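You operate a simulated robot arm through the tools that you are given. There is no shell and no other tool. Be economical: measure what you need, move in short steps, check, and stop when the job is done.

You are at the controls of a simulated two-armed robot. One attempt, no reset.

TASK
Put the sample plate labelled "57" from the top of the steel bench on top of the rubber pad there and the sample plate marked "75" on top of the pale green filter. Shut the bottom drawer of the shelving. Fetch the white tape roll from the open shelf under the counter and set it on the top of the steel table. Close the rack drawer. Any order will do.

It is judged by the outcome, as a careful person would: the job done as asked, and still so three seconds after it is handed in. It fails if anything else is knocked over, pushed out of place, dropped, spilled or broken.

THE ROBOT
Two 7-joint arms with fingered hands on one trunk, on a base that drives. Base frame: it is fixed to the floor where the robot stands at the start and does not move with it; the origin is under the middle of the robot, x ahead of it, y to its left, z up. Lengths are in m, angles in rad, forces in N, time in s.
The left shoulder is at the start at [0.027, 0.215, 1.147], the right one opposite. With the tool pointing down near the work surface each hand reaches from about 0.1 to 0.5 m from the robot's upright axis, wherever it stands, measured 20 degrees to its own side. Places, roughly: bottom drawer of the shelving [0.5, -2.1, 0.2]; pale green filter (6x6x6 cm) [0.6, 0.5, 0.8]; rack drawer [-0.8, -2.8, 1]; rubber pad [0.5, -0.25, 0.75]; sample plate [0.5, 0, 0.75]; tape roll [0.75, -3, 0.5]; top of the steel table [-1.2, -1.4, 0.9]. Payload 3.6 kg a hand.
Tool frame (each hand has its own): the origin (TCP) lies between the finger pads and is the grasp point; the fingertips stand 0.022 m ahead of it; z points along the fingers, y is the line along which they close. The gripper opens to 0.132 m. The gripper's body begins 0.06 m behind the TCP. The gripper is a hand of 4 fingers: y runs from the thumb to the fingers, the wrist lies at [0, 0, -0.203] in the tool frame.
Orientation is told as [roll, pitch, yaw] about the base's x, y, z axes, in that order, counted from this pose: with the fingers straight down and closing along the base's y, the tool's x points along the base's -x, its y along +y and its z along -z.

THE INTERFACE
- The arms move only by the tool nudge_tool. It takes "left_increments", "right_increments" or both (then of equal length, played together; a hand with none holds still); each is a list of rows, each a list of 6 numbers: the shift along the tool's x, y, z in units of 30 mm (1.0 is 30 mm), then the turn, a rotation vector about the tool's x, y, z in units of 5 degrees (1.0 is 5 degrees). In form: [[tx, ty, tz, wx, wy, wz], ...]. A call has 1 to 20 rows; each row shifts and turns the commanded pose from where the row before left it, along the tool's axes as they then stand. A call with a number of a shift or a turn outside -1 to 1 is refused whole. Rows are played at 5 a second. More than 0.05 m and 0.15 rad between two rows, and nothing of the call is played. A pose out of reach is approached as far as the arm can. The call stops where the force on the tool passes 40 N (or 10 N more than at its start, if that is more) or the arm is blocked; 0.2 s more then pass. In this call time passes only in rows, and 0.2 s behind the last. The reply holds the time, the measured pose of the TCP, the force on the tool along the base axes, the opening and the grip force, in the units named above and with some noise, with the torque about the TCP (base axes, N m) and any sound that the robot's microphone picked up.
- Cameras (640 x 400 px; columns grow to the right, rows downward): "scene" is now at [0.1647, 0.0214, 1.0839]; the picture's right is [0.22, -0.97, -0.00], its down [-0.12, -0.03, -0.99] and it looks along [0.97, 0.22, -0.12] (base axes); focal length 214 px, centre (320, 200). "left" rides on the left gripper at [-0.053, -0.053, -0.084] in its tool frame; the picture's right is [0.71, -0.71, 0.00], its down [0.53, 0.53, -0.67] and it looks along [0.47, 0.47, 0.74] (tool axes); focal length 247 px, centre (320, 200). "right" rides on the right gripper at [0.053, -0.053, -0.084] in its tool frame; the picture's right is [0.71, 0.71, 0.00], its down [-0.53, 0.53, -0.67] and it looks along [-0.47, 0.47, 0.74] (tool axes); focal length 247 px, centre (320, 200). There is no depth. A picture from a camera that has moved, and an enlarged one, comes with that camera's place and axes in the base frame and with its lens.
- get_image(camera): a new picture of that camera. No time passes.
- lift_body(by): slides the trunk up (or, below 0, down) by that many m; the arms and the scene camera ride with it, the base frame stays. It gives what a move gives, with no picture.
- base_move(legs): drives the robot by 1 to 6 legs, each [ahead, turn to the left] in m and rad, along the robot's own axes; the way and the turn of a leg run together, so that a leg with both is an arc; at most 1.5 m and 3.142 rad a leg. The arms and the cameras ride along, it lands a little off, and it stops where it bumps. It gives what a move gives.
- curl_fingers(finger1, finger2, finger3, thumb_bend, hand): sets how far each is bent, from 0 (flat) to 1 (curled in); at 0.3 the hand is open as for a grip, at 0.7 the pads meet at the TCP. One left out holds its place. A second passes; each finger stops where it meets its share of the squeeze, and holds until it gets a number again. It is the only way to open and close the hand. It gives what a move gives, with no picture; readings hold the bend of each and the force on the fingers (four entries, about 0 where the hand has none), thumb and palm.
- pan_tilt(pan, tilt): turns the head with the scene camera to pan (to the left, within 1.047 rad either way) and tilt (down, from -0.506 to 1.204), counted from straight ahead of the robot. It gives what a move gives.
- zoom(camera, box): a new picture of the part [left, top, right, bottom] of that camera's present view, enlarged. No time passes.
- finish_job(): hands the job in; it is judged then, once.

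Go step by step. Nothing tells you exact positions but the pictures and the camera data: compare them with the known pose of the tool, close in by small moves and look again before you grip or let go. The budget is 165 turns and 118 pictures, counting those below and the enlarged ones. Unless the task says otherwise, let go and move clear before handing in, and close with one line.

The tools are called after "Request:" as name(argument=value, ...) on one line, values as JSON. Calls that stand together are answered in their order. nudge_tool: Moves the arms, as the interface text tells. Its arguments: {"type":"object","properties":{"left_increments":{"type":"array","items":{"type":"array","items":{"type":"number"}}},"right_increments":{"type":"array","items":{"type":"array","items":{"type":"number"}}}},"required":[]} The other tools are called the same way: lift_body (by) slides the trunk up or down; curl_fingers (finger1, finger2, finger3, thumb_bend, hand) moves the fingers one by one; base_move (legs) drives the base; pan_tilt (pan, tilt) turns the head that bears the scene camera; get_image (camera) takes a picture; zoom (camera, box) takes an enlarged picture of a part of a camera's view; finish_job () hands the job in.

At the start:

```text
clock: 0.0
left_tool_pos: [0.43, 0.2673, 1.0459]
left_tcp_rot: [0.001, 0.0, -0.001]
left_force: [-0.2, 0.1, -0.3]
left_moment: [0.02, -0.03, -0.02]
left_gripper_width: 0.1321
left_grasp_force: 0.1
left_shape: jaw
left_bend: [0.3, 0.3, 0.3, 0.3]
left_finger forces: [0.0, 0.0, 0.0, 0.0, 0.0, 0.1]
right_tool_pos: [0.3431, -0.0849, 1.127]
right_tcp_rot: [-0.002, 0.002, 0.001]
right_force: [1.1, -0.2, -0.1]
right_moment: [-0.05, 0.01, -0.01]
right_gripper_width: 0.132
right_grasp_force: 0.0
right_shape: jaw
right_bend: [0.3, 0.3, 0.3, 0.3]
right_finger forces: [0.0, 0.0, 0.0, 0.0, 0.1, 0.0]
trunk travel left (down, up): [-0.425, 0.251]
robot x, y, heading: [-0.004, -0.003, -0.001]
head pan, tilt: [0.227, 0.122]
```

scene: 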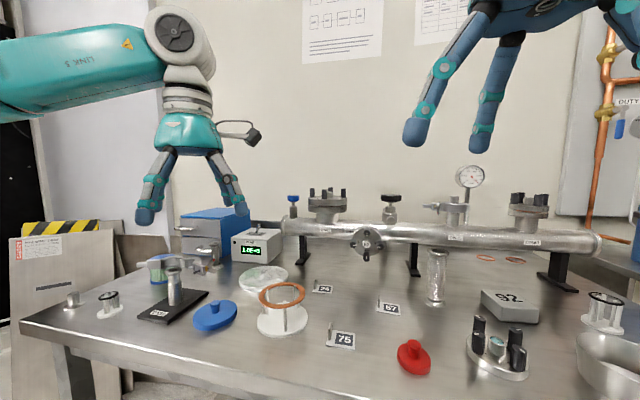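
right: 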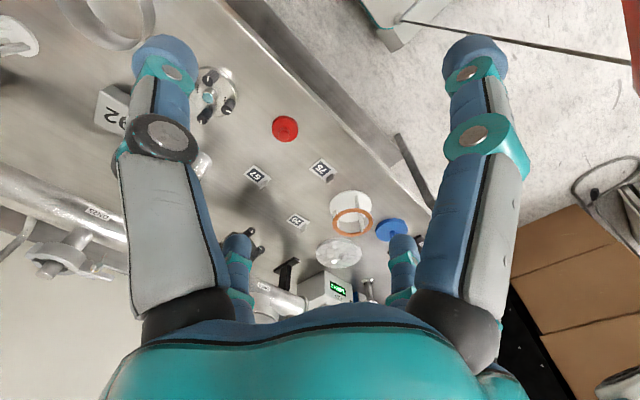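
left: 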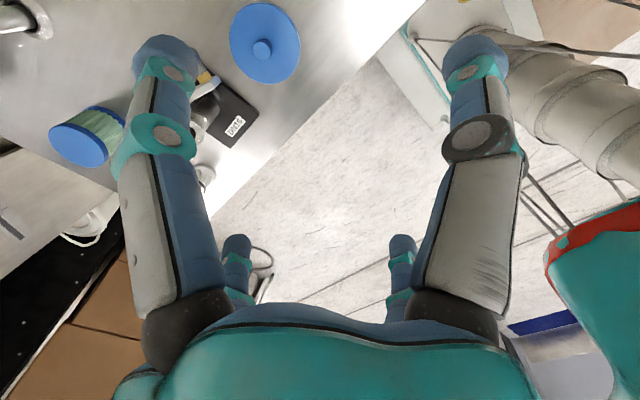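

The bench ahead holds small plates "24", "57" and "75", a grey pad marked "92" on the right, and a blue-capped greenish filter on the left. I'll look closer at these first.

Request:
zoom(camera="scene", box=[280, 240, 560, 400])

Request:
zoom(camera="scene", box=[40, 220, 320, 380])

```text
2.29 times, centred on (420, 320) of scene
camera zoom: at [0.1647, 0.0214, 1.0839], right [0.22, -0.97, 0.0], down [-0.12, -0.03, -0.99], along [0.97, 0.22, -0.12], focal length 490 px, centre (91, -74)
```

zoom: 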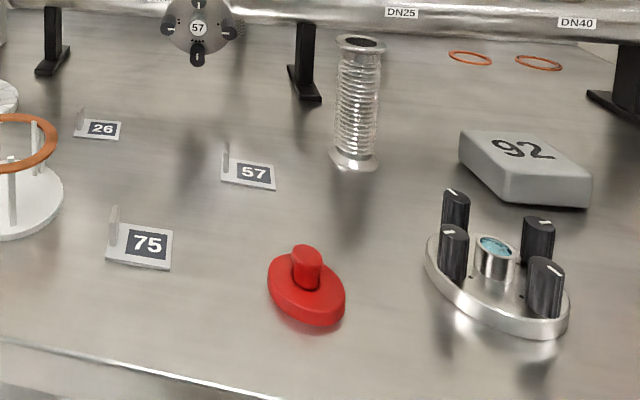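

```text
2.29 times, centred on (180, 300) of scene
camera zoom: at [0.1647, 0.0214, 1.0839], right [0.22, -0.97, 0.0], down [-0.12, -0.03, -0.99], along [0.97, 0.22, -0.12], focal length 490 px, centre (640, -29)
```

zoom: 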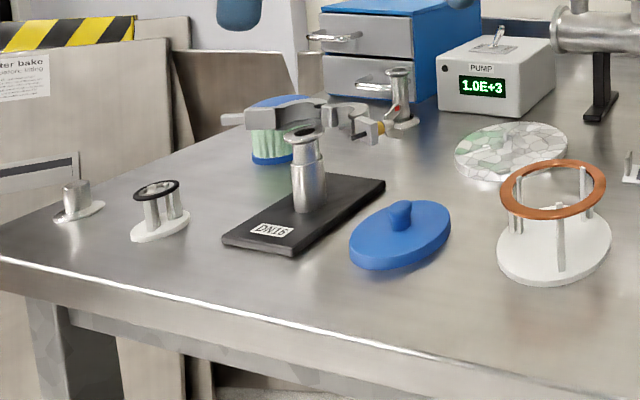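

Triangulating with both cameras puts the bench top near z≈0.81, with 75 at about (0.48, 0.056) and 57 at about (0.585, -0.022). I'll zoom in to see the fins on the plates, and check the filter and pad.

Request:
zoom(camera="scene", box=[310, 280, 420, 360])

Request:
zoom(camera="right", box=[230, 140, 350, 240])

Request:
zoom(camera="left", box=[0, 0, 300, 200])

```text
5.00 times, centred on (365, 320) of scene
camera zoom: at [0.1647, 0.0214, 1.0839], right [0.22, -0.97, 0.0], down [-0.12, -0.03, -0.99], along [0.97, 0.22, -0.12], focal length 1072 px, centre (95, -400)
```

zoom: 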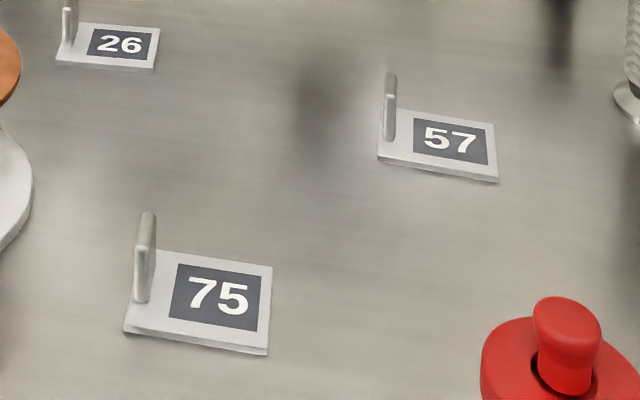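

```text
4.00 times, centred on (290, 190) of right
camera zoom: at [0.2909, -0.1386, 1.21], right [-0.71, 0.71, 0.0], down [0.53, 0.53, 0.67], along [0.47, 0.47, -0.74], focal length 988 px, centre (440, 240)
```

zoom: 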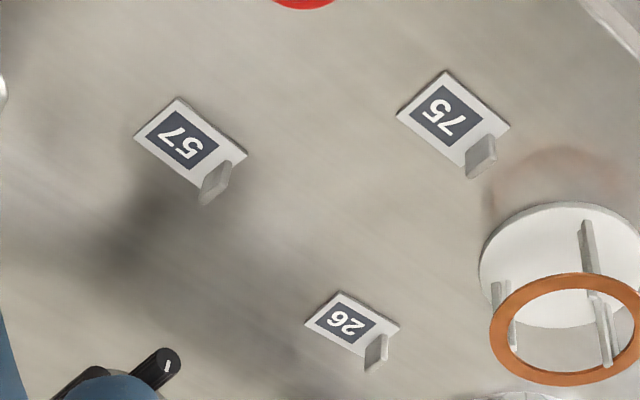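

```text
2.00 times, centred on (150, 100) of left
camera zoom: at [0.4816, 0.2133, 1.1315], right [-0.71, -0.71, 0.0], down [-0.52, 0.53, 0.67], along [-0.47, 0.47, -0.74], focal length 494 px, centre (660, 400)
```

zoom: 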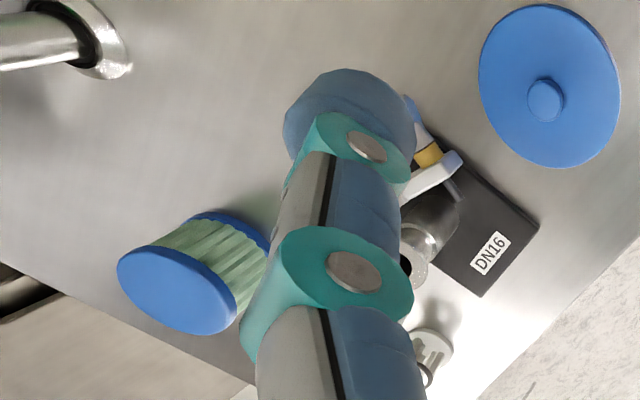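

The plates have upright fins on their left edge, with the fin's normal along y, so the default hand yaw suits them. I need to know which finger is which on this hand, so I'll bend finger 1 of the right hand and look.

Request:
curl_fingers(hand="right", finger1=0.6, finger3=0.0)

Request:
get_image(camera="right")

```text
clock: 1.0
left_tool_pos: [0.4287, 0.2665, 1.0471]
left_tcp_rot: [0.0, 0.001, -0.001]
left_force: [-0.3, 0.9, -1.6]
left_moment: [0.02, 0.02, 0.01]
left_gripper_width: 0.1316
left_grasp_force: 0.1
left_shape: jaw
left_bend: [0.3, 0.3, 0.3, 0.3]
left_finger forces: [0.0, 0.0, 0.1, 0.0, 0.0, 0.0]
right_tool_pos: [0.3439, -0.0851, 1.1261]
right_tcp_rot: [-0.001, 0.001, 0.0]
right_force: [0.4, 0.4, 0.1]
right_moment: [-0.01, -0.01, -0.01]
right_gripper_width: 0.0614
right_grasp_force: 0.0
right_shape: fingers
right_bend: [0.6, 0.3, 0.01, 0.3]
right_finger forces: [0.0, 0.1, 0.0, 0.2, 0.0, 0.1]
trunk travel left (down, up): [-0.425, 0.251]
robot x, y, heading: [-0.0022, -0.0003, 0.006]
head pan, tilt: [0.227, 0.122]
```

```text
109 pictures are left
camera right: at [0.2909, -0.1385, 1.2105], right [-0.71, 0.71, 0.0], down [0.53, 0.53, 0.67], along [0.47, 0.47, -0.74], focal length 247 px, centre (320, 200)
```

right: 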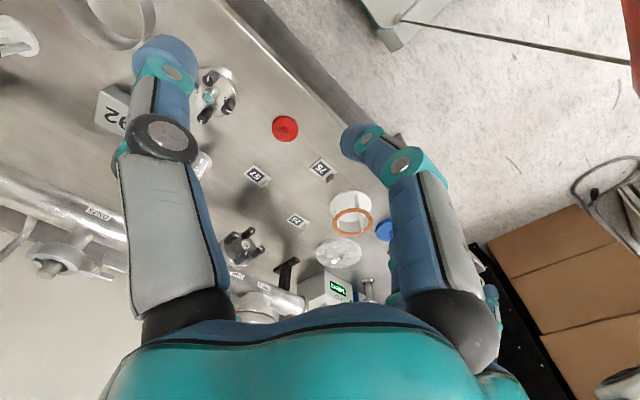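

The fingers form a cross: thumb at -y, finger 2 at +y, fingers 1 and 3 at ±x. I'll pinch with thumb and finger 2. First I drive a bit closer to the bench.

Request:
base_move(legs=[[0.12, 0.0]])

Request:
curl_fingers(hand="right", finger1=0.2, finger2=0.5, finger3=0.2, thumb_bend=0.5)

Request:
pan_tilt(pan=-0.1, tilt=0.6)

Request:
get_image(camera="scene")

```text
clock: 2.2
left_tool_pos: [0.5515, 0.2666, 1.0468]
left_tcp_rot: [0.001, 0.003, -0.001]
left_force: [0.9, -0.3, 0.0]
left_moment: [0.04, 0.08, 0.02]
left_gripper_width: 0.1319
left_grasp_force: 0.1
left_shape: jaw
left_bend: [0.3, 0.3, 0.3, 0.3]
left_finger forces: [0.0, 0.0, 0.0, 0.0, 0.1, 0.0]
right_tool_pos: [0.4665, -0.086, 1.1256]
right_tcp_rot: [0.001, 0.005, 0.0]
right_force: [1.0, 0.8, 0.4]
right_moment: [0.02, 0.05, 0.01]
right_gripper_width: 0.0615
right_grasp_force: 0.0
right_shape: fingers
right_bend: [0.6, 0.3, 0.01, 0.3]
right_finger forces: [0.1, 0.0, 0.0, 0.1, 0.0, 0.0]
trunk travel left (down, up): [-0.425, 0.251]
robot x, y, heading: [0.1231, -0.0009, -0.0]
head pan, tilt: [0.227, 0.122]
```

```text
clock: 3.2
left_tool_pos: [0.5494, 0.2663, 1.0476]
left_tcp_rot: [0.001, 0.0, -0.002]
left_force: [0.5, 0.5, -0.4]
left_moment: [0.01, 0.02, 0.01]
left_gripper_width: 0.1319
left_grasp_force: 0.1
left_shape: jaw
left_bend: [0.3, 0.3, 0.3, 0.3]
left_finger forces: [0.0, 0.1, 0.1, 0.0, 0.1, 0.2]
right_tool_pos: [0.4649, -0.0854, 1.1267]
right_tcp_rot: [0.0, 0.001, 0.0]
right_force: [-0.2, -0.3, -0.1]
right_moment: [0.02, 0.0, -0.01]
right_gripper_width: 0.0774
right_grasp_force: 0.0
right_shape: fingers
right_bend: [0.2, 0.5, 0.2, 0.5]
right_finger forces: [0.0, 0.0, 0.1, 0.0, 0.0, 0.0]
trunk travel left (down, up): [-0.425, 0.251]
robot x, y, heading: [0.1213, 0.0006, -0.004]
head pan, tilt: [0.227, 0.122]
```

```text
clock: 4.2
left_tool_pos: [0.5482, 0.2669, 1.0465]
left_tcp_rot: [0.001, -0.001, -0.003]
left_force: [0.6, -0.1, 0.1]
left_moment: [-0.02, 0.04, -0.02]
left_gripper_width: 0.1318
left_grasp_force: 0.0
left_shape: jaw
left_bend: [0.3, 0.3, 0.3, 0.3]
left_finger forces: [0.0, 0.0, 0.0, 0.0, 0.0, 0.0]
right_tool_pos: [0.464, -0.0852, 1.1268]
right_tcp_rot: [0.001, 0.002, -0.001]
right_force: [1.0, 0.1, 0.0]
right_moment: [-0.03, -0.01, 0.02]
right_gripper_width: 0.0772
right_grasp_force: 0.0
right_shape: fingers
right_bend: [0.2, 0.5, 0.2, 0.5]
right_finger forces: [0.0, 0.1, 0.1, 0.0, 0.0, 0.1]
trunk travel left (down, up): [-0.425, 0.251]
robot x, y, heading: [0.1217, 0.0029, -0.003]
head pan, tilt: [-0.099, 0.6]
```

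```text
108 pictures are left
camera scene: at [0.2833, -0.0081, 1.0399], right [-0.1, -1.0, 0.0], down [-0.56, 0.06, -0.83], along [0.82, -0.08, -0.56], focal length 214 px, centre (320, 200)
```

scene: 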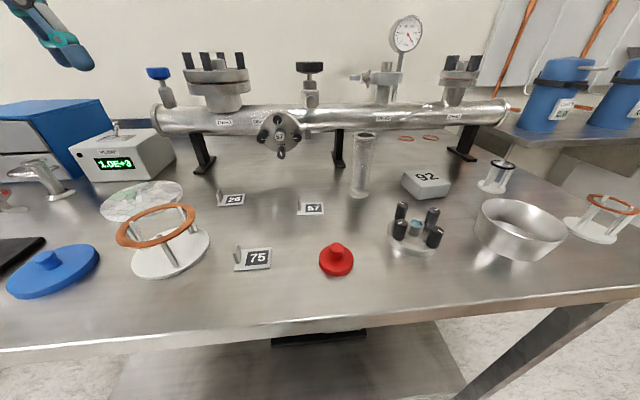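

The new view agrees with the earlier estimates. I'll zoom in on the fins and the pad.

Request:
zoom(camera="scene", box=[210, 180, 338, 280])

Request:
zoom(camera="scene", box=[340, 130, 500, 260])

```text
4.00 times, centred on (274, 230) of scene
camera zoom: at [0.2833, -0.0081, 1.0399], right [-0.1, -1.0, 0.0], down [-0.56, 0.06, -0.83], along [0.82, -0.08, -0.56], focal length 858 px, centre (504, 80)
```

zoom: 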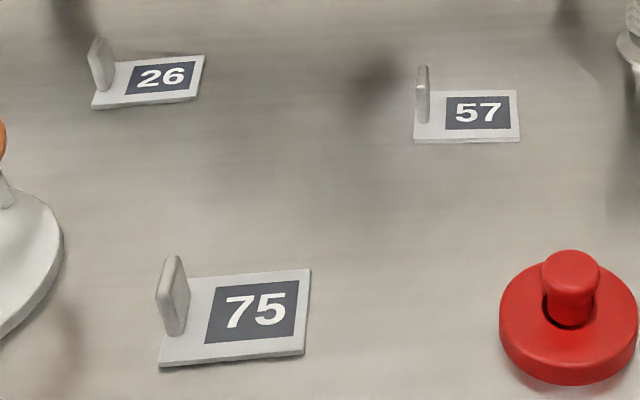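

```text
3.08 times, centred on (420, 195) of scene
camera zoom: at [0.2833, -0.0081, 1.0399], right [-0.1, -1.0, 0.0], down [-0.56, 0.06, -0.83], along [0.82, -0.08, -0.56], focal length 660 px, centre (12, 215)
```

zoom: 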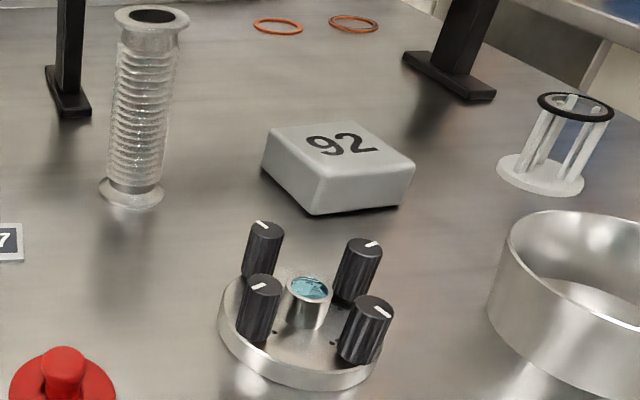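

Fins: 57 at about (0.585, -0.0035), top z≈0.846; 75 at about (0.481, 0.078). The pad is centred near (0.634, -0.255) with its top near 0.835. I'll bring the right hand above fin 57.

Request:
curl_fingers(hand="right", finger1=0.5, finger3=0.5)

Request:
nudge_tool(right_increments=[[-0.8, 0.54, 0.8, 0, 0, 0], [-0.8, 0.54, 0.8, 0, 0, 0], [-0.8, 0.54, 0.8, 0, 0, 0], [-0.8, 0.54, 0.8, 0, 0, 0], [-0.8, 0.54, 0.8, 0, 0, 0], [0, 0, 1, 0, 0, 0]])

Request:
get_image(camera="scene")

Request:
get_image(camera="right")

```text
clock: 5.2
left_tool_pos: [0.5501, 0.266, 1.0465]
left_tcp_rot: [0.001, -0.001, -0.001]
left_force: [0.4, -0.5, 0.3]
left_moment: [0.0, 0.0, 0.01]
left_gripper_width: 0.1319
left_grasp_force: 0.1
left_shape: jaw
left_bend: [0.3, 0.3, 0.3, 0.3]
left_finger forces: [0.0, 0.0, 0.0, 0.0, 0.0, 0.1]
right_tool_pos: [0.4647, -0.0854, 1.1262]
right_tcp_rot: [0.0, 0.001, 0.0]
right_force: [0.7, -0.2, 0.2]
right_moment: [-0.02, 0.02, 0.01]
right_gripper_width: 0.0409
right_grasp_force: 0.0
right_shape: fingers
right_bend: [0.5, 0.5, 0.5, 0.5]
right_finger forces: [0.0, 0.0, 0.0, 0.0, 0.1, 0.0]
trunk travel left (down, up): [-0.425, 0.251]
robot x, y, heading: [0.1198, -0.0021, -0.003]
head pan, tilt: [-0.099, 0.6]
```

```text
clock: 6.6
left_tool_pos: [0.5487, 0.2665, 1.0479]
left_tcp_rot: [-0.001, 0.003, 0.0]
left_force: [0.6, 0.0, 0.2]
left_moment: [-0.01, -0.02, 0.03]
left_gripper_width: 0.1321
left_grasp_force: 0.1
left_shape: jaw
left_bend: [0.3, 0.3, 0.3, 0.3]
left_finger forces: [0.0, 0.0, 0.0, 0.1, 0.0, 0.0]
right_tool_pos: [0.5841, -0.0066, 0.9768]
right_tcp_rot: [0.0, 0.001, 0.0]
right_force: [-0.1, 0.2, 1.0]
right_moment: [0.0, 0.04, 0.03]
right_gripper_width: 0.041
right_grasp_force: 0.0
right_shape: fingers
right_bend: [0.5, 0.5, 0.5, 0.5]
right_finger forces: [0.0, 0.1, 0.1, 0.1, 0.1, 0.0]
trunk travel left (down, up): [-0.425, 0.251]
robot x, y, heading: [0.121, -0.002, 0.001]
head pan, tilt: [-0.099, 0.6]
```

```text
105 pictures are left
camera scene: at [0.2834, -0.0084, 1.0398], right [-0.1, -0.99, 0.0], down [-0.56, 0.06, -0.82], along [0.82, -0.08, -0.57], focal length 214 px, centre (320, 200)
```

scene: 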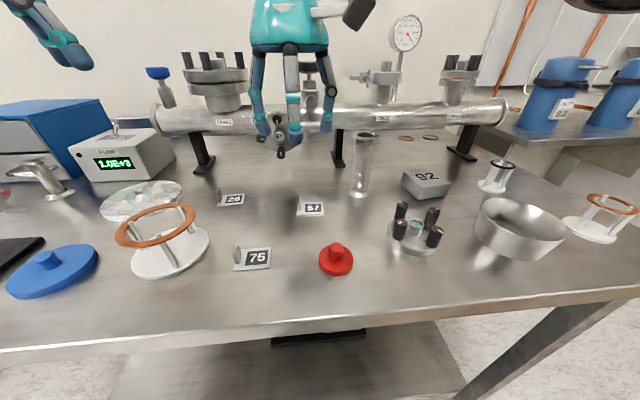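

```text
104 pictures are left
camera right: at [0.5319, -0.0584, 1.0607], right [-0.71, 0.71, 0.0], down [0.53, 0.53, 0.67], along [0.47, 0.47, -0.74], focal length 247 px, centre (320, 200)
```

right: 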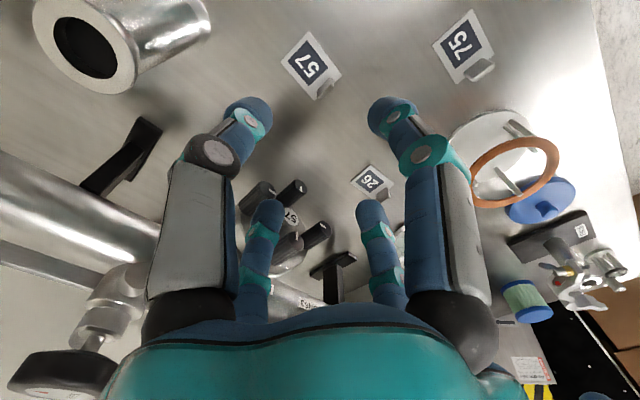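

Fin 57 lines up within a few mm of the hand. I'll lower in two stages.

Request:
nudge_tool(right_increments=[[0.05, 0.09, 1, 0, 0, 0], [0, 0, 1, 0, 0, 0], [0, 0, 1, 0, 0, 0], [0, 0, 0.5, 0, 0, 0]])

Request:
zoom(camera="scene", box=[220, 110, 412, 230])

Request:
get_image(camera="right")

```text
clock: 7.6
left_tool_pos: [0.5488, 0.2664, 1.0467]
left_tcp_rot: [-0.001, 0.0, -0.002]
left_force: [0.6, -0.1, -0.5]
left_moment: [-0.04, 0.02, 0.0]
left_gripper_width: 0.1321
left_grasp_force: 0.1
left_shape: jaw
left_bend: [0.3, 0.3, 0.3, 0.3]
left_finger forces: [0.1, 0.0, 0.0, 0.0, 0.0, 0.1]
right_tool_pos: [0.583, -0.0019, 0.8707]
right_tcp_rot: [0.0, 0.001, -0.001]
right_force: [0.6, 1.0, 0.3]
right_moment: [-0.04, -0.02, 0.02]
right_gripper_width: 0.0411
right_grasp_force: 0.0
right_shape: fingers
right_bend: [0.5, 0.5, 0.5, 0.5]
right_finger forces: [0.0, 0.1, 0.0, 0.0, 0.0, 0.1]
trunk travel left (down, up): [-0.425, 0.251]
robot x, y, heading: [0.1223, -0.0026, -0.001]
head pan, tilt: [-0.099, 0.6]
```

```text
3.33 times, centred on (316, 170) of scene
camera zoom: at [0.2832, -0.0081, 1.0399], right [-0.1, -0.99, 0.0], down [-0.56, 0.06, -0.82], along [0.82, -0.08, -0.57], focal length 715 px, centre (333, 300)
```

zoom: 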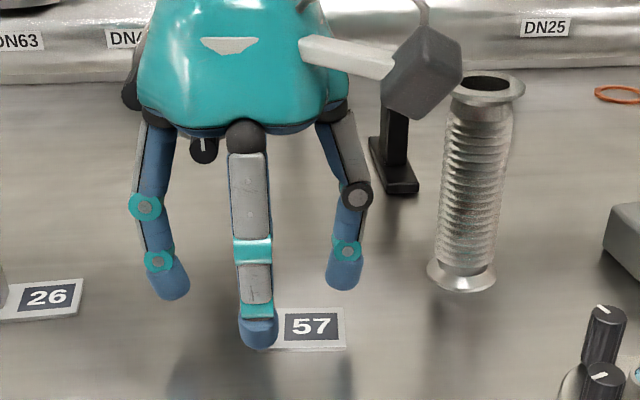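

```text
102 pictures are left
camera right: at [0.5298, -0.0544, 0.9561], right [-0.71, 0.71, 0.0], down [0.53, 0.53, 0.67], along [0.47, 0.47, -0.74], focal length 247 px, centre (320, 200)
```

right: 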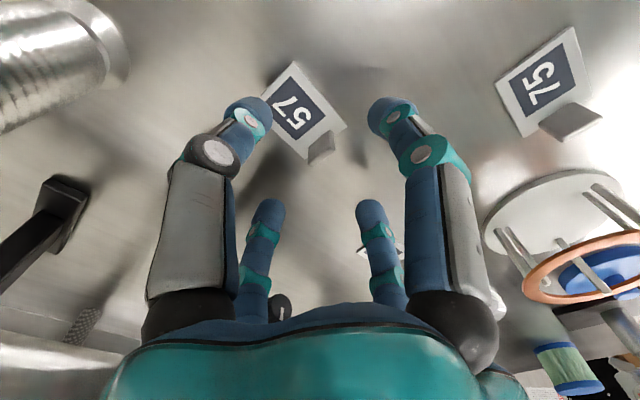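

Alignment looks good. I'll lower to TCP z≈0.847 and pinch the fin.

Request:
nudge_tool(right_increments=[[0.05, -0.06, 0.4, 0, 0, 0], [0, 0, 0.4, 0, 0, 0]])

Request:
curl_fingers(hand="right", finger2=0.7, thumb_bend=0.7)

Request:
get_image(camera="right")

```text
clock: 8.2
left_tool_pos: [0.5484, 0.2666, 1.0483]
left_tcp_rot: [0.0, 0.001, -0.002]
left_force: [-0.4, 0.3, 0.7]
left_moment: [0.0, -0.01, -0.02]
left_gripper_width: 0.1318
left_grasp_force: 0.0
left_shape: jaw
left_bend: [0.3, 0.3, 0.3, 0.3]
left_finger forces: [0.0, 0.1, 0.0, 0.0, 0.0, 0.1]
right_tool_pos: [0.5826, -0.0042, 0.8496]
right_tcp_rot: [0.0, -0.002, -0.003]
right_force: [0.2, -1.5, 9.0]
right_moment: [-0.36, 0.03, -0.02]
right_gripper_width: 0.0411
right_grasp_force: 4.6
right_shape: fingers
right_bend: [0.5, 0.5, 0.5, 0.5]
right_finger forces: [0.0, 0.0, 0.0, 0.0, 8.7, 0.0]
trunk travel left (down, up): [-0.425, 0.251]
robot x, y, heading: [0.1211, -0.0001, -0.001]
head pan, tilt: [-0.099, 0.6]
```

```text
clock: 9.2
left_tool_pos: [0.5481, 0.2662, 1.0478]
left_tcp_rot: [-0.001, 0.0, 0.0]
left_force: [0.7, -0.4, 0.1]
left_moment: [0.02, 0.03, -0.04]
left_gripper_width: 0.1319
left_grasp_force: 0.0
left_shape: jaw
left_bend: [0.3, 0.3, 0.3, 0.3]
left_finger forces: [0.0, 0.0, 0.0, 0.1, 0.1, 0.0]
right_tool_pos: [0.5818, -0.004, 0.8494]
right_tcp_rot: [0.0, 0.0, -0.001]
right_force: [1.7, -3.7, 13.4]
right_moment: [-0.18, -0.07, 0.01]
right_gripper_width: 0.0294
right_grasp_force: 13.4
right_shape: fingers
right_bend: [0.5, 0.6, 0.5, 0.62]
right_finger forces: [3.9, 8.3, 3.2, 0.1, 12.4, 0.0]
trunk travel left (down, up): [-0.425, 0.251]
robot x, y, heading: [0.123, -0.0036, -0.002]
head pan, tilt: [-0.099, 0.6]
```

```text
101 pictures are left
camera right: at [0.5276, -0.0565, 0.9332], right [-0.71, 0.71, 0.0], down [0.53, 0.53, 0.67], along [0.47, 0.47, -0.74], focal length 247 px, centre (320, 200)
```

right: 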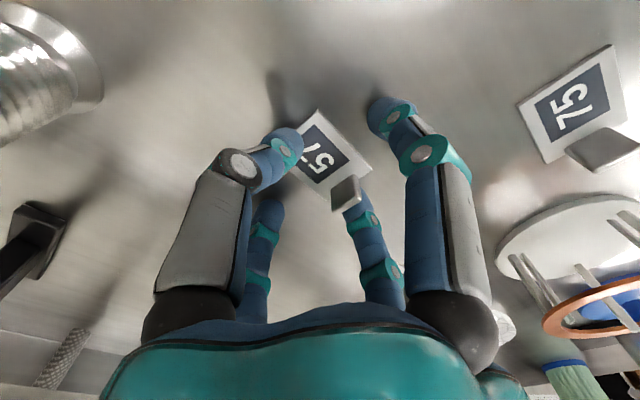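

The fingertips, most clearly the thumb, are pressing down on the plate. I'll open slightly, rise 7 mm and pinch again.

Request:
nudge_tool(right_increments=[[0, 0, -0.25, 0, 0, 0]])

Request:
curl_fingers(hand="right", finger1=0.45, finger3=0.45, finger2=0.72, thumb_bend=0.72)

Request:
get_image(camera="right")

Request:
zoom(camera="scene", box=[220, 110, 412, 230])

```text
clock: 9.6
left_tool_pos: [0.5493, 0.2668, 1.048]
left_tcp_rot: [0.0, 0.0, -0.002]
left_force: [0.6, 0.3, -0.1]
left_moment: [-0.01, -0.01, 0.01]
left_gripper_width: 0.1318
left_grasp_force: 0.1
left_shape: jaw
left_bend: [0.3, 0.3, 0.3, 0.3]
left_finger forces: [0.0, 0.0, 0.1, 0.1, 0.1, 0.0]
right_tool_pos: [0.5804, -0.0034, 0.8551]
right_tcp_rot: [-0.001, 0.004, 0.0]
right_force: [0.5, -1.4, -0.6]
right_moment: [-0.02, 0.02, -0.03]
right_gripper_width: 0.0296
right_grasp_force: 8.7
right_shape: fingers
right_bend: [0.5, 0.6, 0.5, 0.62]
right_finger forces: [0.0, 8.1, 0.0, 0.0, 8.6, 0.0]
trunk travel left (down, up): [-0.425, 0.251]
robot x, y, heading: [0.119, -0.0026, 0.005]
head pan, tilt: [-0.099, 0.6]
```

```text
clock: 10.6
left_tool_pos: [0.5497, 0.266, 1.047]
left_tcp_rot: [0.001, 0.001, -0.002]
left_force: [-0.6, -0.4, -0.4]
left_moment: [0.03, 0.0, -0.01]
left_gripper_width: 0.1319
left_grasp_force: 0.0
left_shape: jaw
left_bend: [0.3, 0.3, 0.3, 0.3]
left_finger forces: [0.1, 0.0, 0.0, 0.0, 0.0, 0.0]
right_tool_pos: [0.5813, -0.0046, 0.8554]
right_tcp_rot: [0.0, 0.0, 0.001]
right_force: [0.1, 0.4, -1.4]
right_moment: [0.01, -0.01, 0.0]
right_gripper_width: 0.0357
right_grasp_force: 7.8
right_shape: fingers
right_bend: [0.45, 0.58, 0.45, 0.64]
right_finger forces: [0.0, 8.4, 0.0, 0.1, 8.4, 0.0]
trunk travel left (down, up): [-0.425, 0.251]
robot x, y, heading: [0.1199, -0.0015, 0.005]
head pan, tilt: [-0.099, 0.6]
```

```text
100 pictures are left
camera right: at [0.5282, -0.0567, 0.94], right [-0.71, 0.71, 0.0], down [0.53, 0.53, 0.67], along [0.47, 0.47, -0.74], focal length 247 px, centre (320, 200)
```

right: 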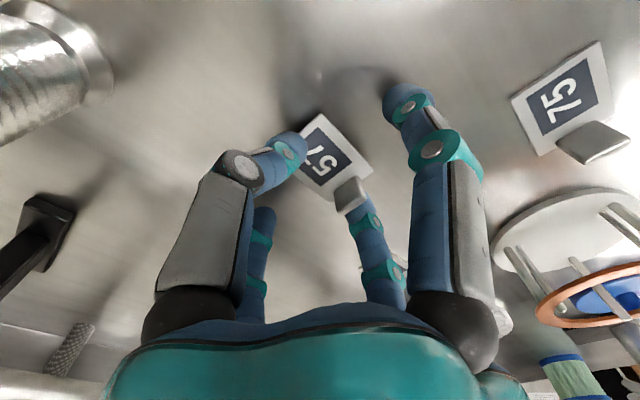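

```text
3.33 times, centred on (316, 170) of scene
camera zoom: at [0.2834, -0.0082, 1.0398], right [-0.1, -0.99, 0.0], down [-0.56, 0.06, -0.82], along [0.82, -0.08, -0.57], focal length 715 px, centre (333, 300)
```

zoom: 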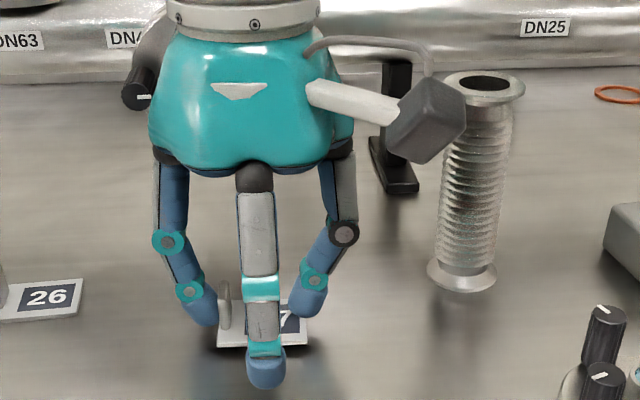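

Thumb and finger 2 hold the plate edge to edge and level, with about 8 N on each side, and it has lifted cleanly. I'll raise it well above the bellows and carry it over to the pad.

Request:
nudge_tool(right_increments=[[0, 0, -0.5, 0, 0, 0], [0, 0, -0.8, 0, 0, 0], [0, 0, -0.9, 0, 0, 0], [0, 0, -0.9, 0, 0, 0], [0, 0, -0.9, 0, 0, 0], [0, 0, -0.9, 0, 0, 0], [-0.2, -0.83, 0, 0, 0, 0], [-0.2, -0.83, 0, 0, 0, 0], [-0.2, -0.83, 0, 0, 0, 0], [-0.2, -0.83, 0, 0, 0, 0], [-0.2, -0.83, 0, 0, 0, 0], [-0.2, -0.83, 0, 0, 0, 0], [-0.2, -0.83, 0, 0, 0, 0], [-0.2, -0.83, 0, 0, 0, 0], [-0.17, -0.83, 0, 0, 0, 0], [0, -0.83, 0, 0, 0, 0]])

Request:
pan_tilt(pan=-0.4, tilt=0.6)

Request:
get_image(camera="scene")

Request:
get_image(camera="right")

```text
clock: 14.0
left_tool_pos: [0.5484, 0.2668, 1.0471]
left_tcp_rot: [-0.001, 0.0, -0.003]
left_force: [-1.0, 0.3, 0.0]
left_moment: [0.0, -0.02, 0.03]
left_gripper_width: 0.1321
left_grasp_force: 0.0
left_shape: jaw
left_bend: [0.3, 0.3, 0.3, 0.3]
left_finger forces: [0.1, 0.0, 0.1, 0.1, 0.1, 0.0]
right_tool_pos: [0.6349, -0.2529, 1.0026]
right_tcp_rot: [0.0, 0.001, -0.001]
right_force: [0.5, -0.2, -0.3]
right_moment: [0.01, 0.0, 0.0]
right_gripper_width: 0.0359
right_grasp_force: 8.4
right_shape: fingers
right_bend: [0.45, 0.58, 0.45, 0.64]
right_finger forces: [0.1, 8.4, 0.1, 0.0, 8.3, 0.1]
trunk travel left (down, up): [-0.425, 0.251]
robot x, y, heading: [0.1237, -0.0015, -0.001]
head pan, tilt: [-0.099, 0.6]
```

```text
clock: 14.8
left_tool_pos: [0.5494, 0.2666, 1.0487]
left_tcp_rot: [0.0, 0.001, -0.003]
left_force: [0.1, -0.1, -0.5]
left_moment: [-0.01, -0.02, 0.02]
left_gripper_width: 0.1319
left_grasp_force: 0.1
left_shape: jaw
left_bend: [0.3, 0.3, 0.3, 0.3]
left_finger forces: [0.1, 0.0, 0.0, 0.0, 0.0, 0.0]
right_tool_pos: [0.6346, -0.252, 1.0016]
right_tcp_rot: [0.0, 0.003, 0.0]
right_force: [-0.3, 0.2, -0.2]
right_moment: [-0.02, 0.05, 0.03]
right_gripper_width: 0.0361
right_grasp_force: 8.2
right_shape: fingers
right_bend: [0.45, 0.58, 0.45, 0.64]
right_finger forces: [0.1, 8.4, 0.0, 0.1, 8.3, 0.1]
trunk travel left (down, up): [-0.425, 0.251]
robot x, y, heading: [0.1212, -0.0003, -0.003]
head pan, tilt: [-0.4, 0.6]
```

```text
98 pictures are left
camera scene: at [0.2769, -0.0337, 1.0399], right [-0.39, -0.92, 0.0], down [-0.52, 0.22, -0.82], along [0.76, -0.32, -0.57], focal length 214 px, centre (320, 200)
```

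scene: 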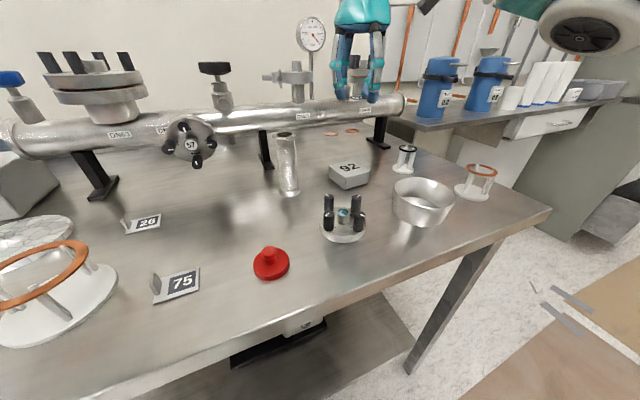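

```text
97 pictures are left
camera right: at [0.5817, -0.3053, 1.0866], right [-0.71, 0.71, 0.0], down [0.53, 0.53, 0.67], along [0.47, 0.47, -0.74], focal length 247 px, centre (320, 200)
```

right: 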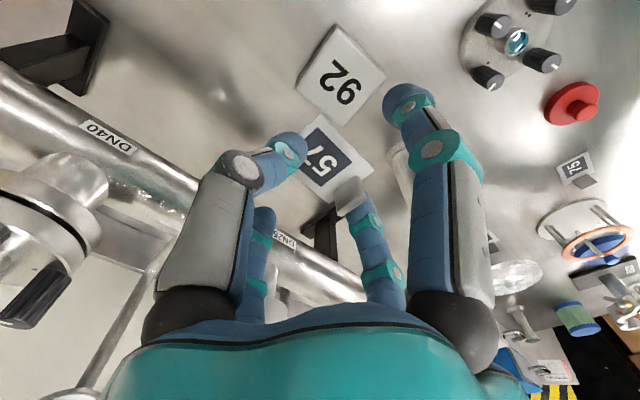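

Triangulating again, the pad top is at about z≈0.85, centred near (0.611, -0.246). I'll correct the position and lower partway.

Request:
nudge_tool(right_increments=[[0.6, 0.08, 0, 0, 0, 0], [0, 0, 0.9, 0, 0, 0], [0, 0, 0.9, 0, 0, 0], [0, 0, 0.9, 0, 0, 0], [0, 0, 0.2, 0, 0, 0]])

Request:
zoom(camera="scene", box=[260, 80, 440, 200])

Request:
get_image(camera="right")

```text
clock: 16.0
left_tool_pos: [0.5492, 0.2671, 1.0474]
left_tcp_rot: [0.002, 0.001, -0.001]
left_force: [-0.5, 0.6, 0.6]
left_moment: [-0.01, 0.0, 0.0]
left_gripper_width: 0.132
left_grasp_force: 0.0
left_shape: jaw
left_bend: [0.3, 0.3, 0.3, 0.3]
left_finger forces: [0.0, 0.0, 0.0, 0.0, 0.0, 0.1]
right_tool_pos: [0.616, -0.2507, 0.9145]
right_tcp_rot: [0.0, 0.0, -0.001]
right_force: [0.2, 0.4, 0.6]
right_moment: [-0.03, 0.02, -0.02]
right_gripper_width: 0.0335
right_grasp_force: 0.0
right_shape: fingers
right_bend: [0.45, 0.68, 0.45, 0.72]
right_finger forces: [0.0, 0.0, 0.0, 0.0, 0.0, 0.0]
trunk travel left (down, up): [-0.425, 0.251]
robot x, y, heading: [0.1177, 0.0007, -0.002]
head pan, tilt: [-0.4, 0.6]
```

```text
3.33 times, centred on (350, 140) of scene
camera zoom: at [0.2767, -0.0338, 1.0399], right [-0.39, -0.92, 0.0], down [-0.52, 0.22, -0.82], along [0.76, -0.32, -0.57], focal length 715 px, centre (220, 400)
```

zoom: 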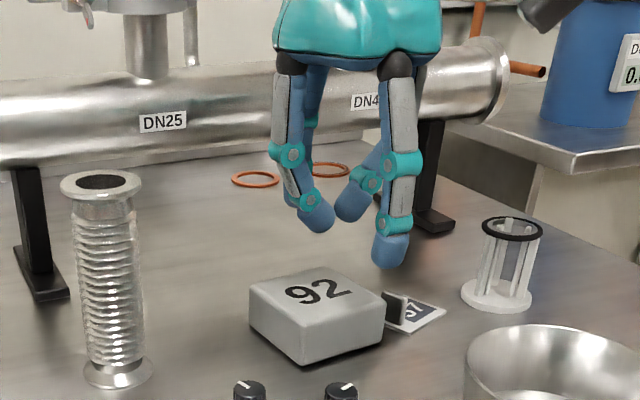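

```text
95 pictures are left
camera right: at [0.5631, -0.3036, 0.9987], right [-0.71, 0.71, 0.0], down [0.53, 0.53, 0.67], along [0.47, 0.47, -0.74], focal length 247 px, centre (320, 200)
```

right: 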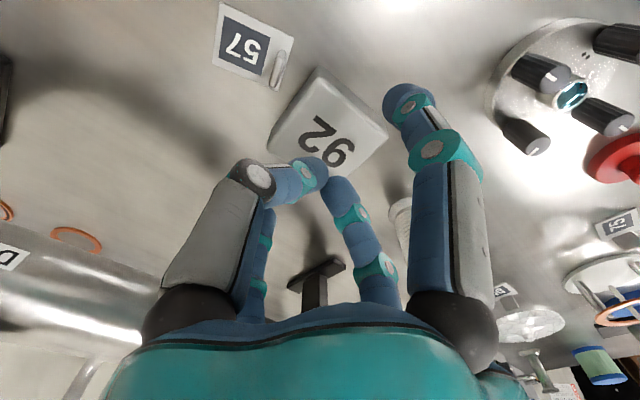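

The plate slipped out at the last moment. It landed flat and right side up on the bench beside the pad, with its fin next to the pad's side. I'll raise the hand, curl thumb and finger 2 away, and inspect a pinch on the fin's narrow edges with fingers 1 and 3.

Request:
nudge_tool(right_increments=[[0, 0, -1, 0, 0, 0], [0, -0.7, -0.6, 0, 0, 0], [0.1, -0.7, 0, 0, 0, 0]])

Request:
curl_fingers(hand="right", finger1=0.45, finger3=0.45, finger2=0.1, thumb_bend=0.1)

Request:
get_image(camera="right")

Request:
zoom(camera="scene", box=[300, 60, 460, 240])

```text
clock: 16.8
left_tool_pos: [0.5491, 0.2664, 1.0491]
left_tcp_rot: [-0.001, 0.0, -0.002]
left_force: [-0.2, -0.6, -0.5]
left_moment: [-0.02, -0.02, 0.0]
left_gripper_width: 0.1319
left_grasp_force: 0.0
left_shape: jaw
left_bend: [0.3, 0.3, 0.3, 0.3]
left_finger forces: [0.0, 0.0, 0.0, 0.0, 0.1, 0.0]
right_tool_pos: [0.6134, -0.2938, 0.964]
right_tcp_rot: [0.0, 0.002, 0.0]
right_force: [0.1, -0.4, -0.5]
right_moment: [0.04, 0.0, -0.02]
right_gripper_width: 0.0335
right_grasp_force: 0.0
right_shape: fingers
right_bend: [0.45, 0.68, 0.45, 0.72]
right_finger forces: [0.0, 0.1, 0.1, 0.1, 0.1, 0.0]
trunk travel left (down, up): [-0.425, 0.251]
robot x, y, heading: [0.1225, -0.0015, -0.001]
head pan, tilt: [-0.4, 0.6]
```

```text
clock: 17.8
left_tool_pos: [0.549, 0.2656, 1.0482]
left_tcp_rot: [0.0, 0.0, -0.001]
left_force: [-0.1, 0.9, 0.6]
left_moment: [0.0, -0.01, 0.03]
left_gripper_width: 0.1318
left_grasp_force: 0.1
left_shape: jaw
left_bend: [0.3, 0.3, 0.3, 0.3]
left_finger forces: [0.0, 0.0, 0.0, 0.0, 0.1, 0.0]
right_tool_pos: [0.6151, -0.2936, 0.9623]
right_tcp_rot: [0.0, 0.001, 0.001]
right_force: [-0.1, 0.3, 1.0]
right_moment: [0.02, 0.0, 0.02]
right_gripper_width: 0.0905
right_grasp_force: 0.0
right_shape: fingers
right_bend: [0.45, 0.1, 0.45, 0.1]
right_finger forces: [0.0, 0.1, 0.0, 0.0, 0.0, 0.0]
trunk travel left (down, up): [-0.425, 0.251]
robot x, y, heading: [0.1222, -0.0038, -0.002]
head pan, tilt: [-0.4, 0.6]
```

```text
94 pictures are left
camera right: at [0.5603, -0.3457, 1.0476], right [-0.71, 0.71, 0.0], down [0.53, 0.53, 0.67], along [0.47, 0.47, -0.74], focal length 247 px, centre (320, 200)
```

right: 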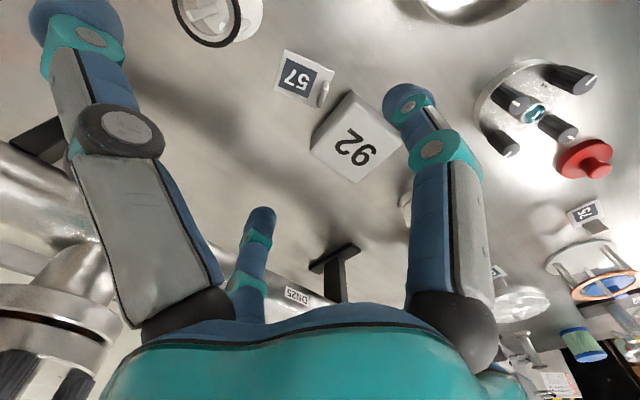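

```text
2.22 times, centred on (380, 150) of scene
camera zoom: at [0.2768, -0.0338, 1.0399], right [-0.39, -0.92, 0.0], down [-0.52, 0.22, -0.82], along [0.76, -0.32, -0.57], focal length 477 px, centre (187, 311)
```

zoom: 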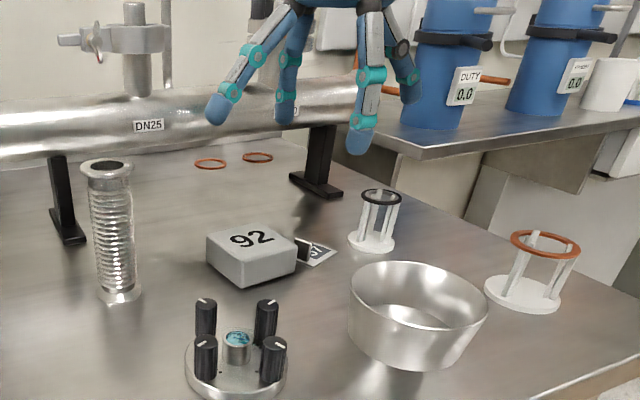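

Request:
zoom(camera="right", box=[250, 30, 410, 190])

Request:
zoom(camera="scene", box=[360, 140, 440, 190])

```text
2.50 times, centred on (330, 110) of right
camera zoom: at [0.5603, -0.3457, 1.0476], right [-0.71, 0.71, 0.0], down [0.53, 0.53, 0.67], along [0.47, 0.47, -0.74], focal length 617 px, centre (295, 425)
```

zoom: 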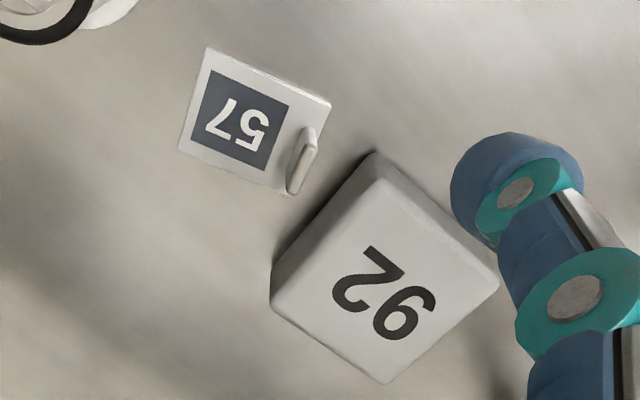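

```text
8.00 times, centred on (400, 165) of scene
camera zoom: at [0.2768, -0.0338, 1.0399], right [-0.39, -0.92, 0.0], down [-0.52, 0.22, -0.82], along [0.76, -0.32, -0.57], focal length 1716 px, centre (-320, 480)
```

zoom: 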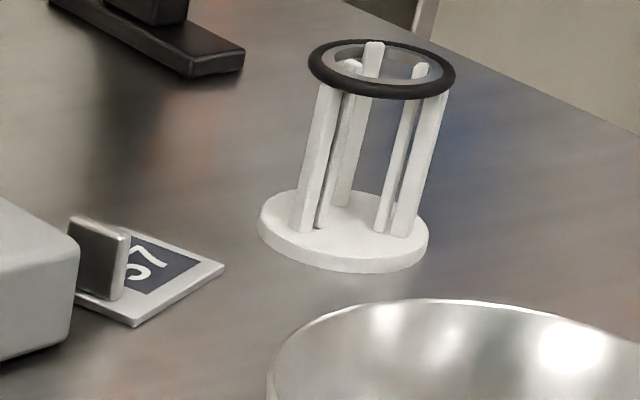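

Fin 57 is at about (0.612, -0.293) with a yaw of about 23°, and there is roughly 2 cm between it and the pad. I'll turn the hand 23°, curl thumb and finger 2 fully in, and check the clearance.

Request:
curl_fingers(hand="right", finger2=1.0, thumb_bend=1.0)

Request:
nudge_tool(right_increments=[[0, 0, 0, 0, 0, -1], [0, 0, 0, 0, 0, -1], [0, 0, 0, 0, 0, -1], [0, 0, 0, 0, 0, -1], [0, 0, 0, 0, 0, -0.6]])

Request:
get_image(camera="right")

Request:
zoom(camera="scene", box=[300, 60, 460, 200])

```text
clock: 18.8
left_tool_pos: [0.5496, 0.2665, 1.0476]
left_tcp_rot: [0.0, 0.001, -0.001]
left_force: [1.1, 0.6, -0.4]
left_moment: [-0.03, -0.02, 0.0]
left_gripper_width: 0.1317
left_grasp_force: 0.1
left_shape: jaw
left_bend: [0.3, 0.3, 0.3, 0.3]
left_finger forces: [0.0, 0.1, 0.1, 0.1, 0.0, 0.1]
right_tool_pos: [0.6137, -0.2921, 0.9631]
right_tcp_rot: [0.0, 0.003, 0.001]
right_force: [0.3, -0.2, 0.2]
right_moment: [0.05, 0.02, 0.03]
right_gripper_width: 0.0542
right_grasp_force: 0.1
right_shape: fingers
right_bend: [0.45, 0.97, 0.45, 1.0]
right_finger forces: [0.1, 0.0, 0.0, 0.0, 0.0, 0.1]
trunk travel left (down, up): [-0.425, 0.251]
robot x, y, heading: [0.1201, -0.0004, -0.002]
head pan, tilt: [-0.4, 0.6]
```

```text
clock: 20.0
left_tool_pos: [0.5487, 0.2667, 1.0458]
left_tcp_rot: [0.0, 0.0, -0.002]
left_force: [0.7, -0.6, -0.2]
left_moment: [0.03, 0.0, 0.02]
left_gripper_width: 0.1316
left_grasp_force: 0.0
left_shape: jaw
left_bend: [0.3, 0.3, 0.3, 0.3]
left_finger forces: [0.0, 0.1, 0.1, 0.0, 0.1, 0.0]
right_tool_pos: [0.6142, -0.2923, 0.9625]
right_tcp_rot: [0.0, 0.001, 0.401]
right_force: [-0.1, 0.2, -0.5]
right_moment: [0.03, 0.0, -0.03]
right_gripper_width: 0.055
right_grasp_force: 0.0
right_shape: fingers
right_bend: [0.45, 0.97, 0.45, 1.0]
right_finger forces: [0.1, 0.0, 0.0, 0.1, 0.0, 0.0]
trunk travel left (down, up): [-0.425, 0.251]
robot x, y, heading: [0.1205, -0.001, 0.002]
head pan, tilt: [-0.4, 0.6]
```

```text
90 pictures are left
camera right: at [0.5856, -0.3624, 1.0471], right [-0.93, 0.37, 0.0], down [0.28, 0.69, 0.67], along [0.25, 0.62, -0.74], focal length 247 px, centre (320, 200)
```

right: 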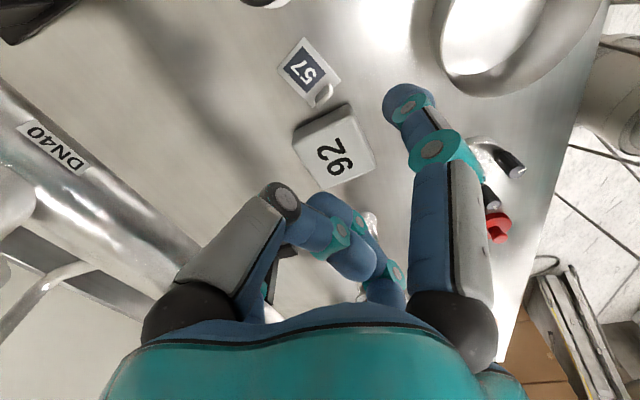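

```text
2.86 times, centred on (380, 130) of scene
camera zoom: at [0.2768, -0.0338, 1.0399], right [-0.39, -0.92, 0.0], down [-0.52, 0.22, -0.82], along [0.76, -0.32, -0.57], focal length 613 px, centre (149, 400)
```

zoom: 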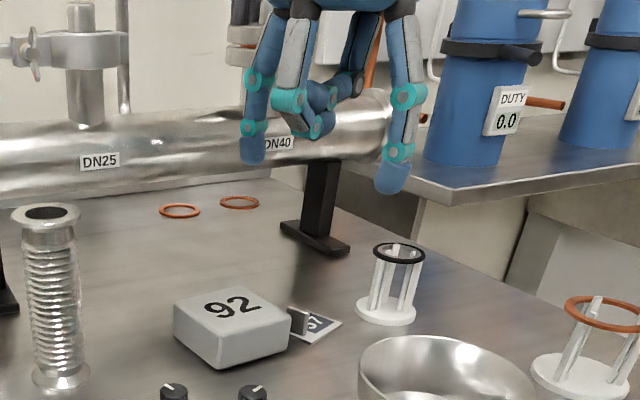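

Curled fingers sit about 3 cm above the other tips, which is enough for the fin. I'll shift slightly away from the pad and lower partway.

Request:
curl_fingers(hand="right", finger1=0.5, finger3=0.5)

Request:
nudge_tool(right_increments=[[0.12, -0.19, 0.9, 0, 0, 0], [0, 0, 0.9, 0, 0, 0], [0, 0, 0.9, 0, 0, 0]])

Request:
zoom(camera="right", box=[240, 40, 440, 240])

Request:
zoom(camera="scene", box=[330, 100, 450, 200])

```text
clock: 21.0
left_tool_pos: [0.5493, 0.267, 1.0479]
left_tcp_rot: [-0.001, 0.0, -0.001]
left_force: [-0.2, -0.1, 0.4]
left_moment: [0.03, -0.02, 0.02]
left_gripper_width: 0.132
left_grasp_force: 0.1
left_shape: jaw
left_bend: [0.3, 0.3, 0.3, 0.3]
left_finger forces: [0.0, 0.0, 0.0, 0.1, 0.1, 0.1]
right_tool_pos: [0.6146, -0.2931, 0.9629]
right_tcp_rot: [0.001, 0.001, 0.403]
right_force: [0.1, -0.6, 0.5]
right_moment: [0.03, -0.02, 0.0]
right_gripper_width: 0.05
right_grasp_force: 0.2
right_shape: fingers
right_bend: [0.5, 0.97, 0.5, 1.0]
right_finger forces: [0.0, 0.1, 0.0, 0.0, 0.0, 0.0]
trunk travel left (down, up): [-0.425, 0.251]
robot x, y, heading: [0.1212, -0.0002, -0.004]
head pan, tilt: [-0.4, 0.6]
```

```text
clock: 21.8
left_tool_pos: [0.5498, 0.2666, 1.0473]
left_tcp_rot: [0.001, 0.001, -0.001]
left_force: [0.7, 0.5, 0.3]
left_moment: [-0.01, 0.03, 0.01]
left_gripper_width: 0.132
left_grasp_force: 0.1
left_shape: jaw
left_bend: [0.3, 0.3, 0.3, 0.3]
left_finger forces: [0.0, 0.0, 0.0, 0.1, 0.0, 0.0]
right_tool_pos: [0.6127, -0.3001, 0.8816]
right_tcp_rot: [0.001, 0.001, 0.4]
right_force: [-0.3, 0.0, 0.8]
right_moment: [0.01, 0.05, 0.05]
right_gripper_width: 0.05
right_grasp_force: 0.1
right_shape: fingers
right_bend: [0.5, 0.97, 0.5, 1.0]
right_finger forces: [0.0, 0.0, 0.1, 0.0, 0.0, 0.1]
trunk travel left (down, up): [-0.425, 0.251]
robot x, y, heading: [0.1199, -0.0025, 0.006]
head pan, tilt: [-0.4, 0.6]
```

```text
2.00 times, centred on (340, 140) of right
camera zoom: at [0.5844, -0.3696, 0.9659], right [-0.93, 0.38, 0.0], down [0.28, 0.69, 0.67], along [0.25, 0.62, -0.74], focal length 494 px, centre (280, 320)
```

zoom: 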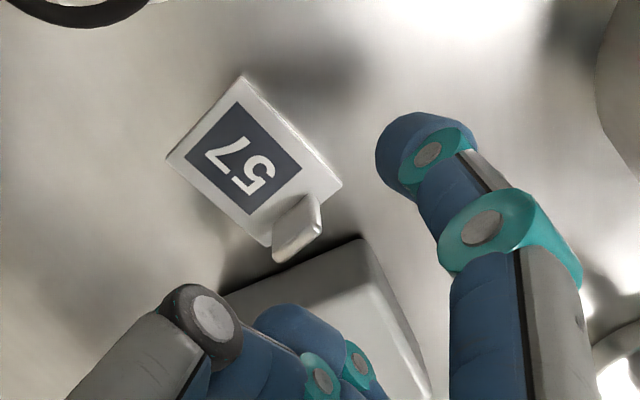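

```text
4.00 times, centred on (390, 150) of scene
camera zoom: at [0.2768, -0.0339, 1.0398], right [-0.39, -0.92, 0.0], down [-0.52, 0.22, -0.82], along [0.76, -0.32, -0.57], focal length 858 px, centre (40, 400)
```

zoom: 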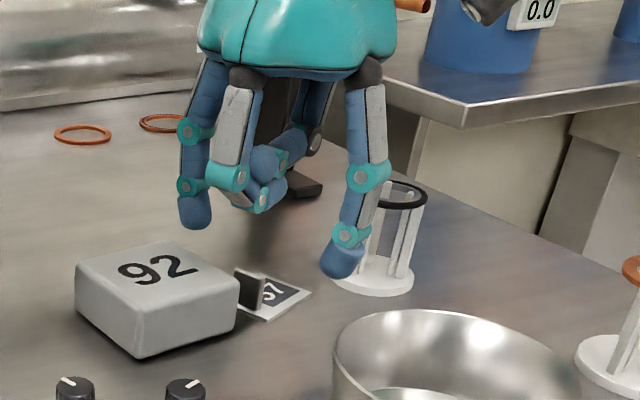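

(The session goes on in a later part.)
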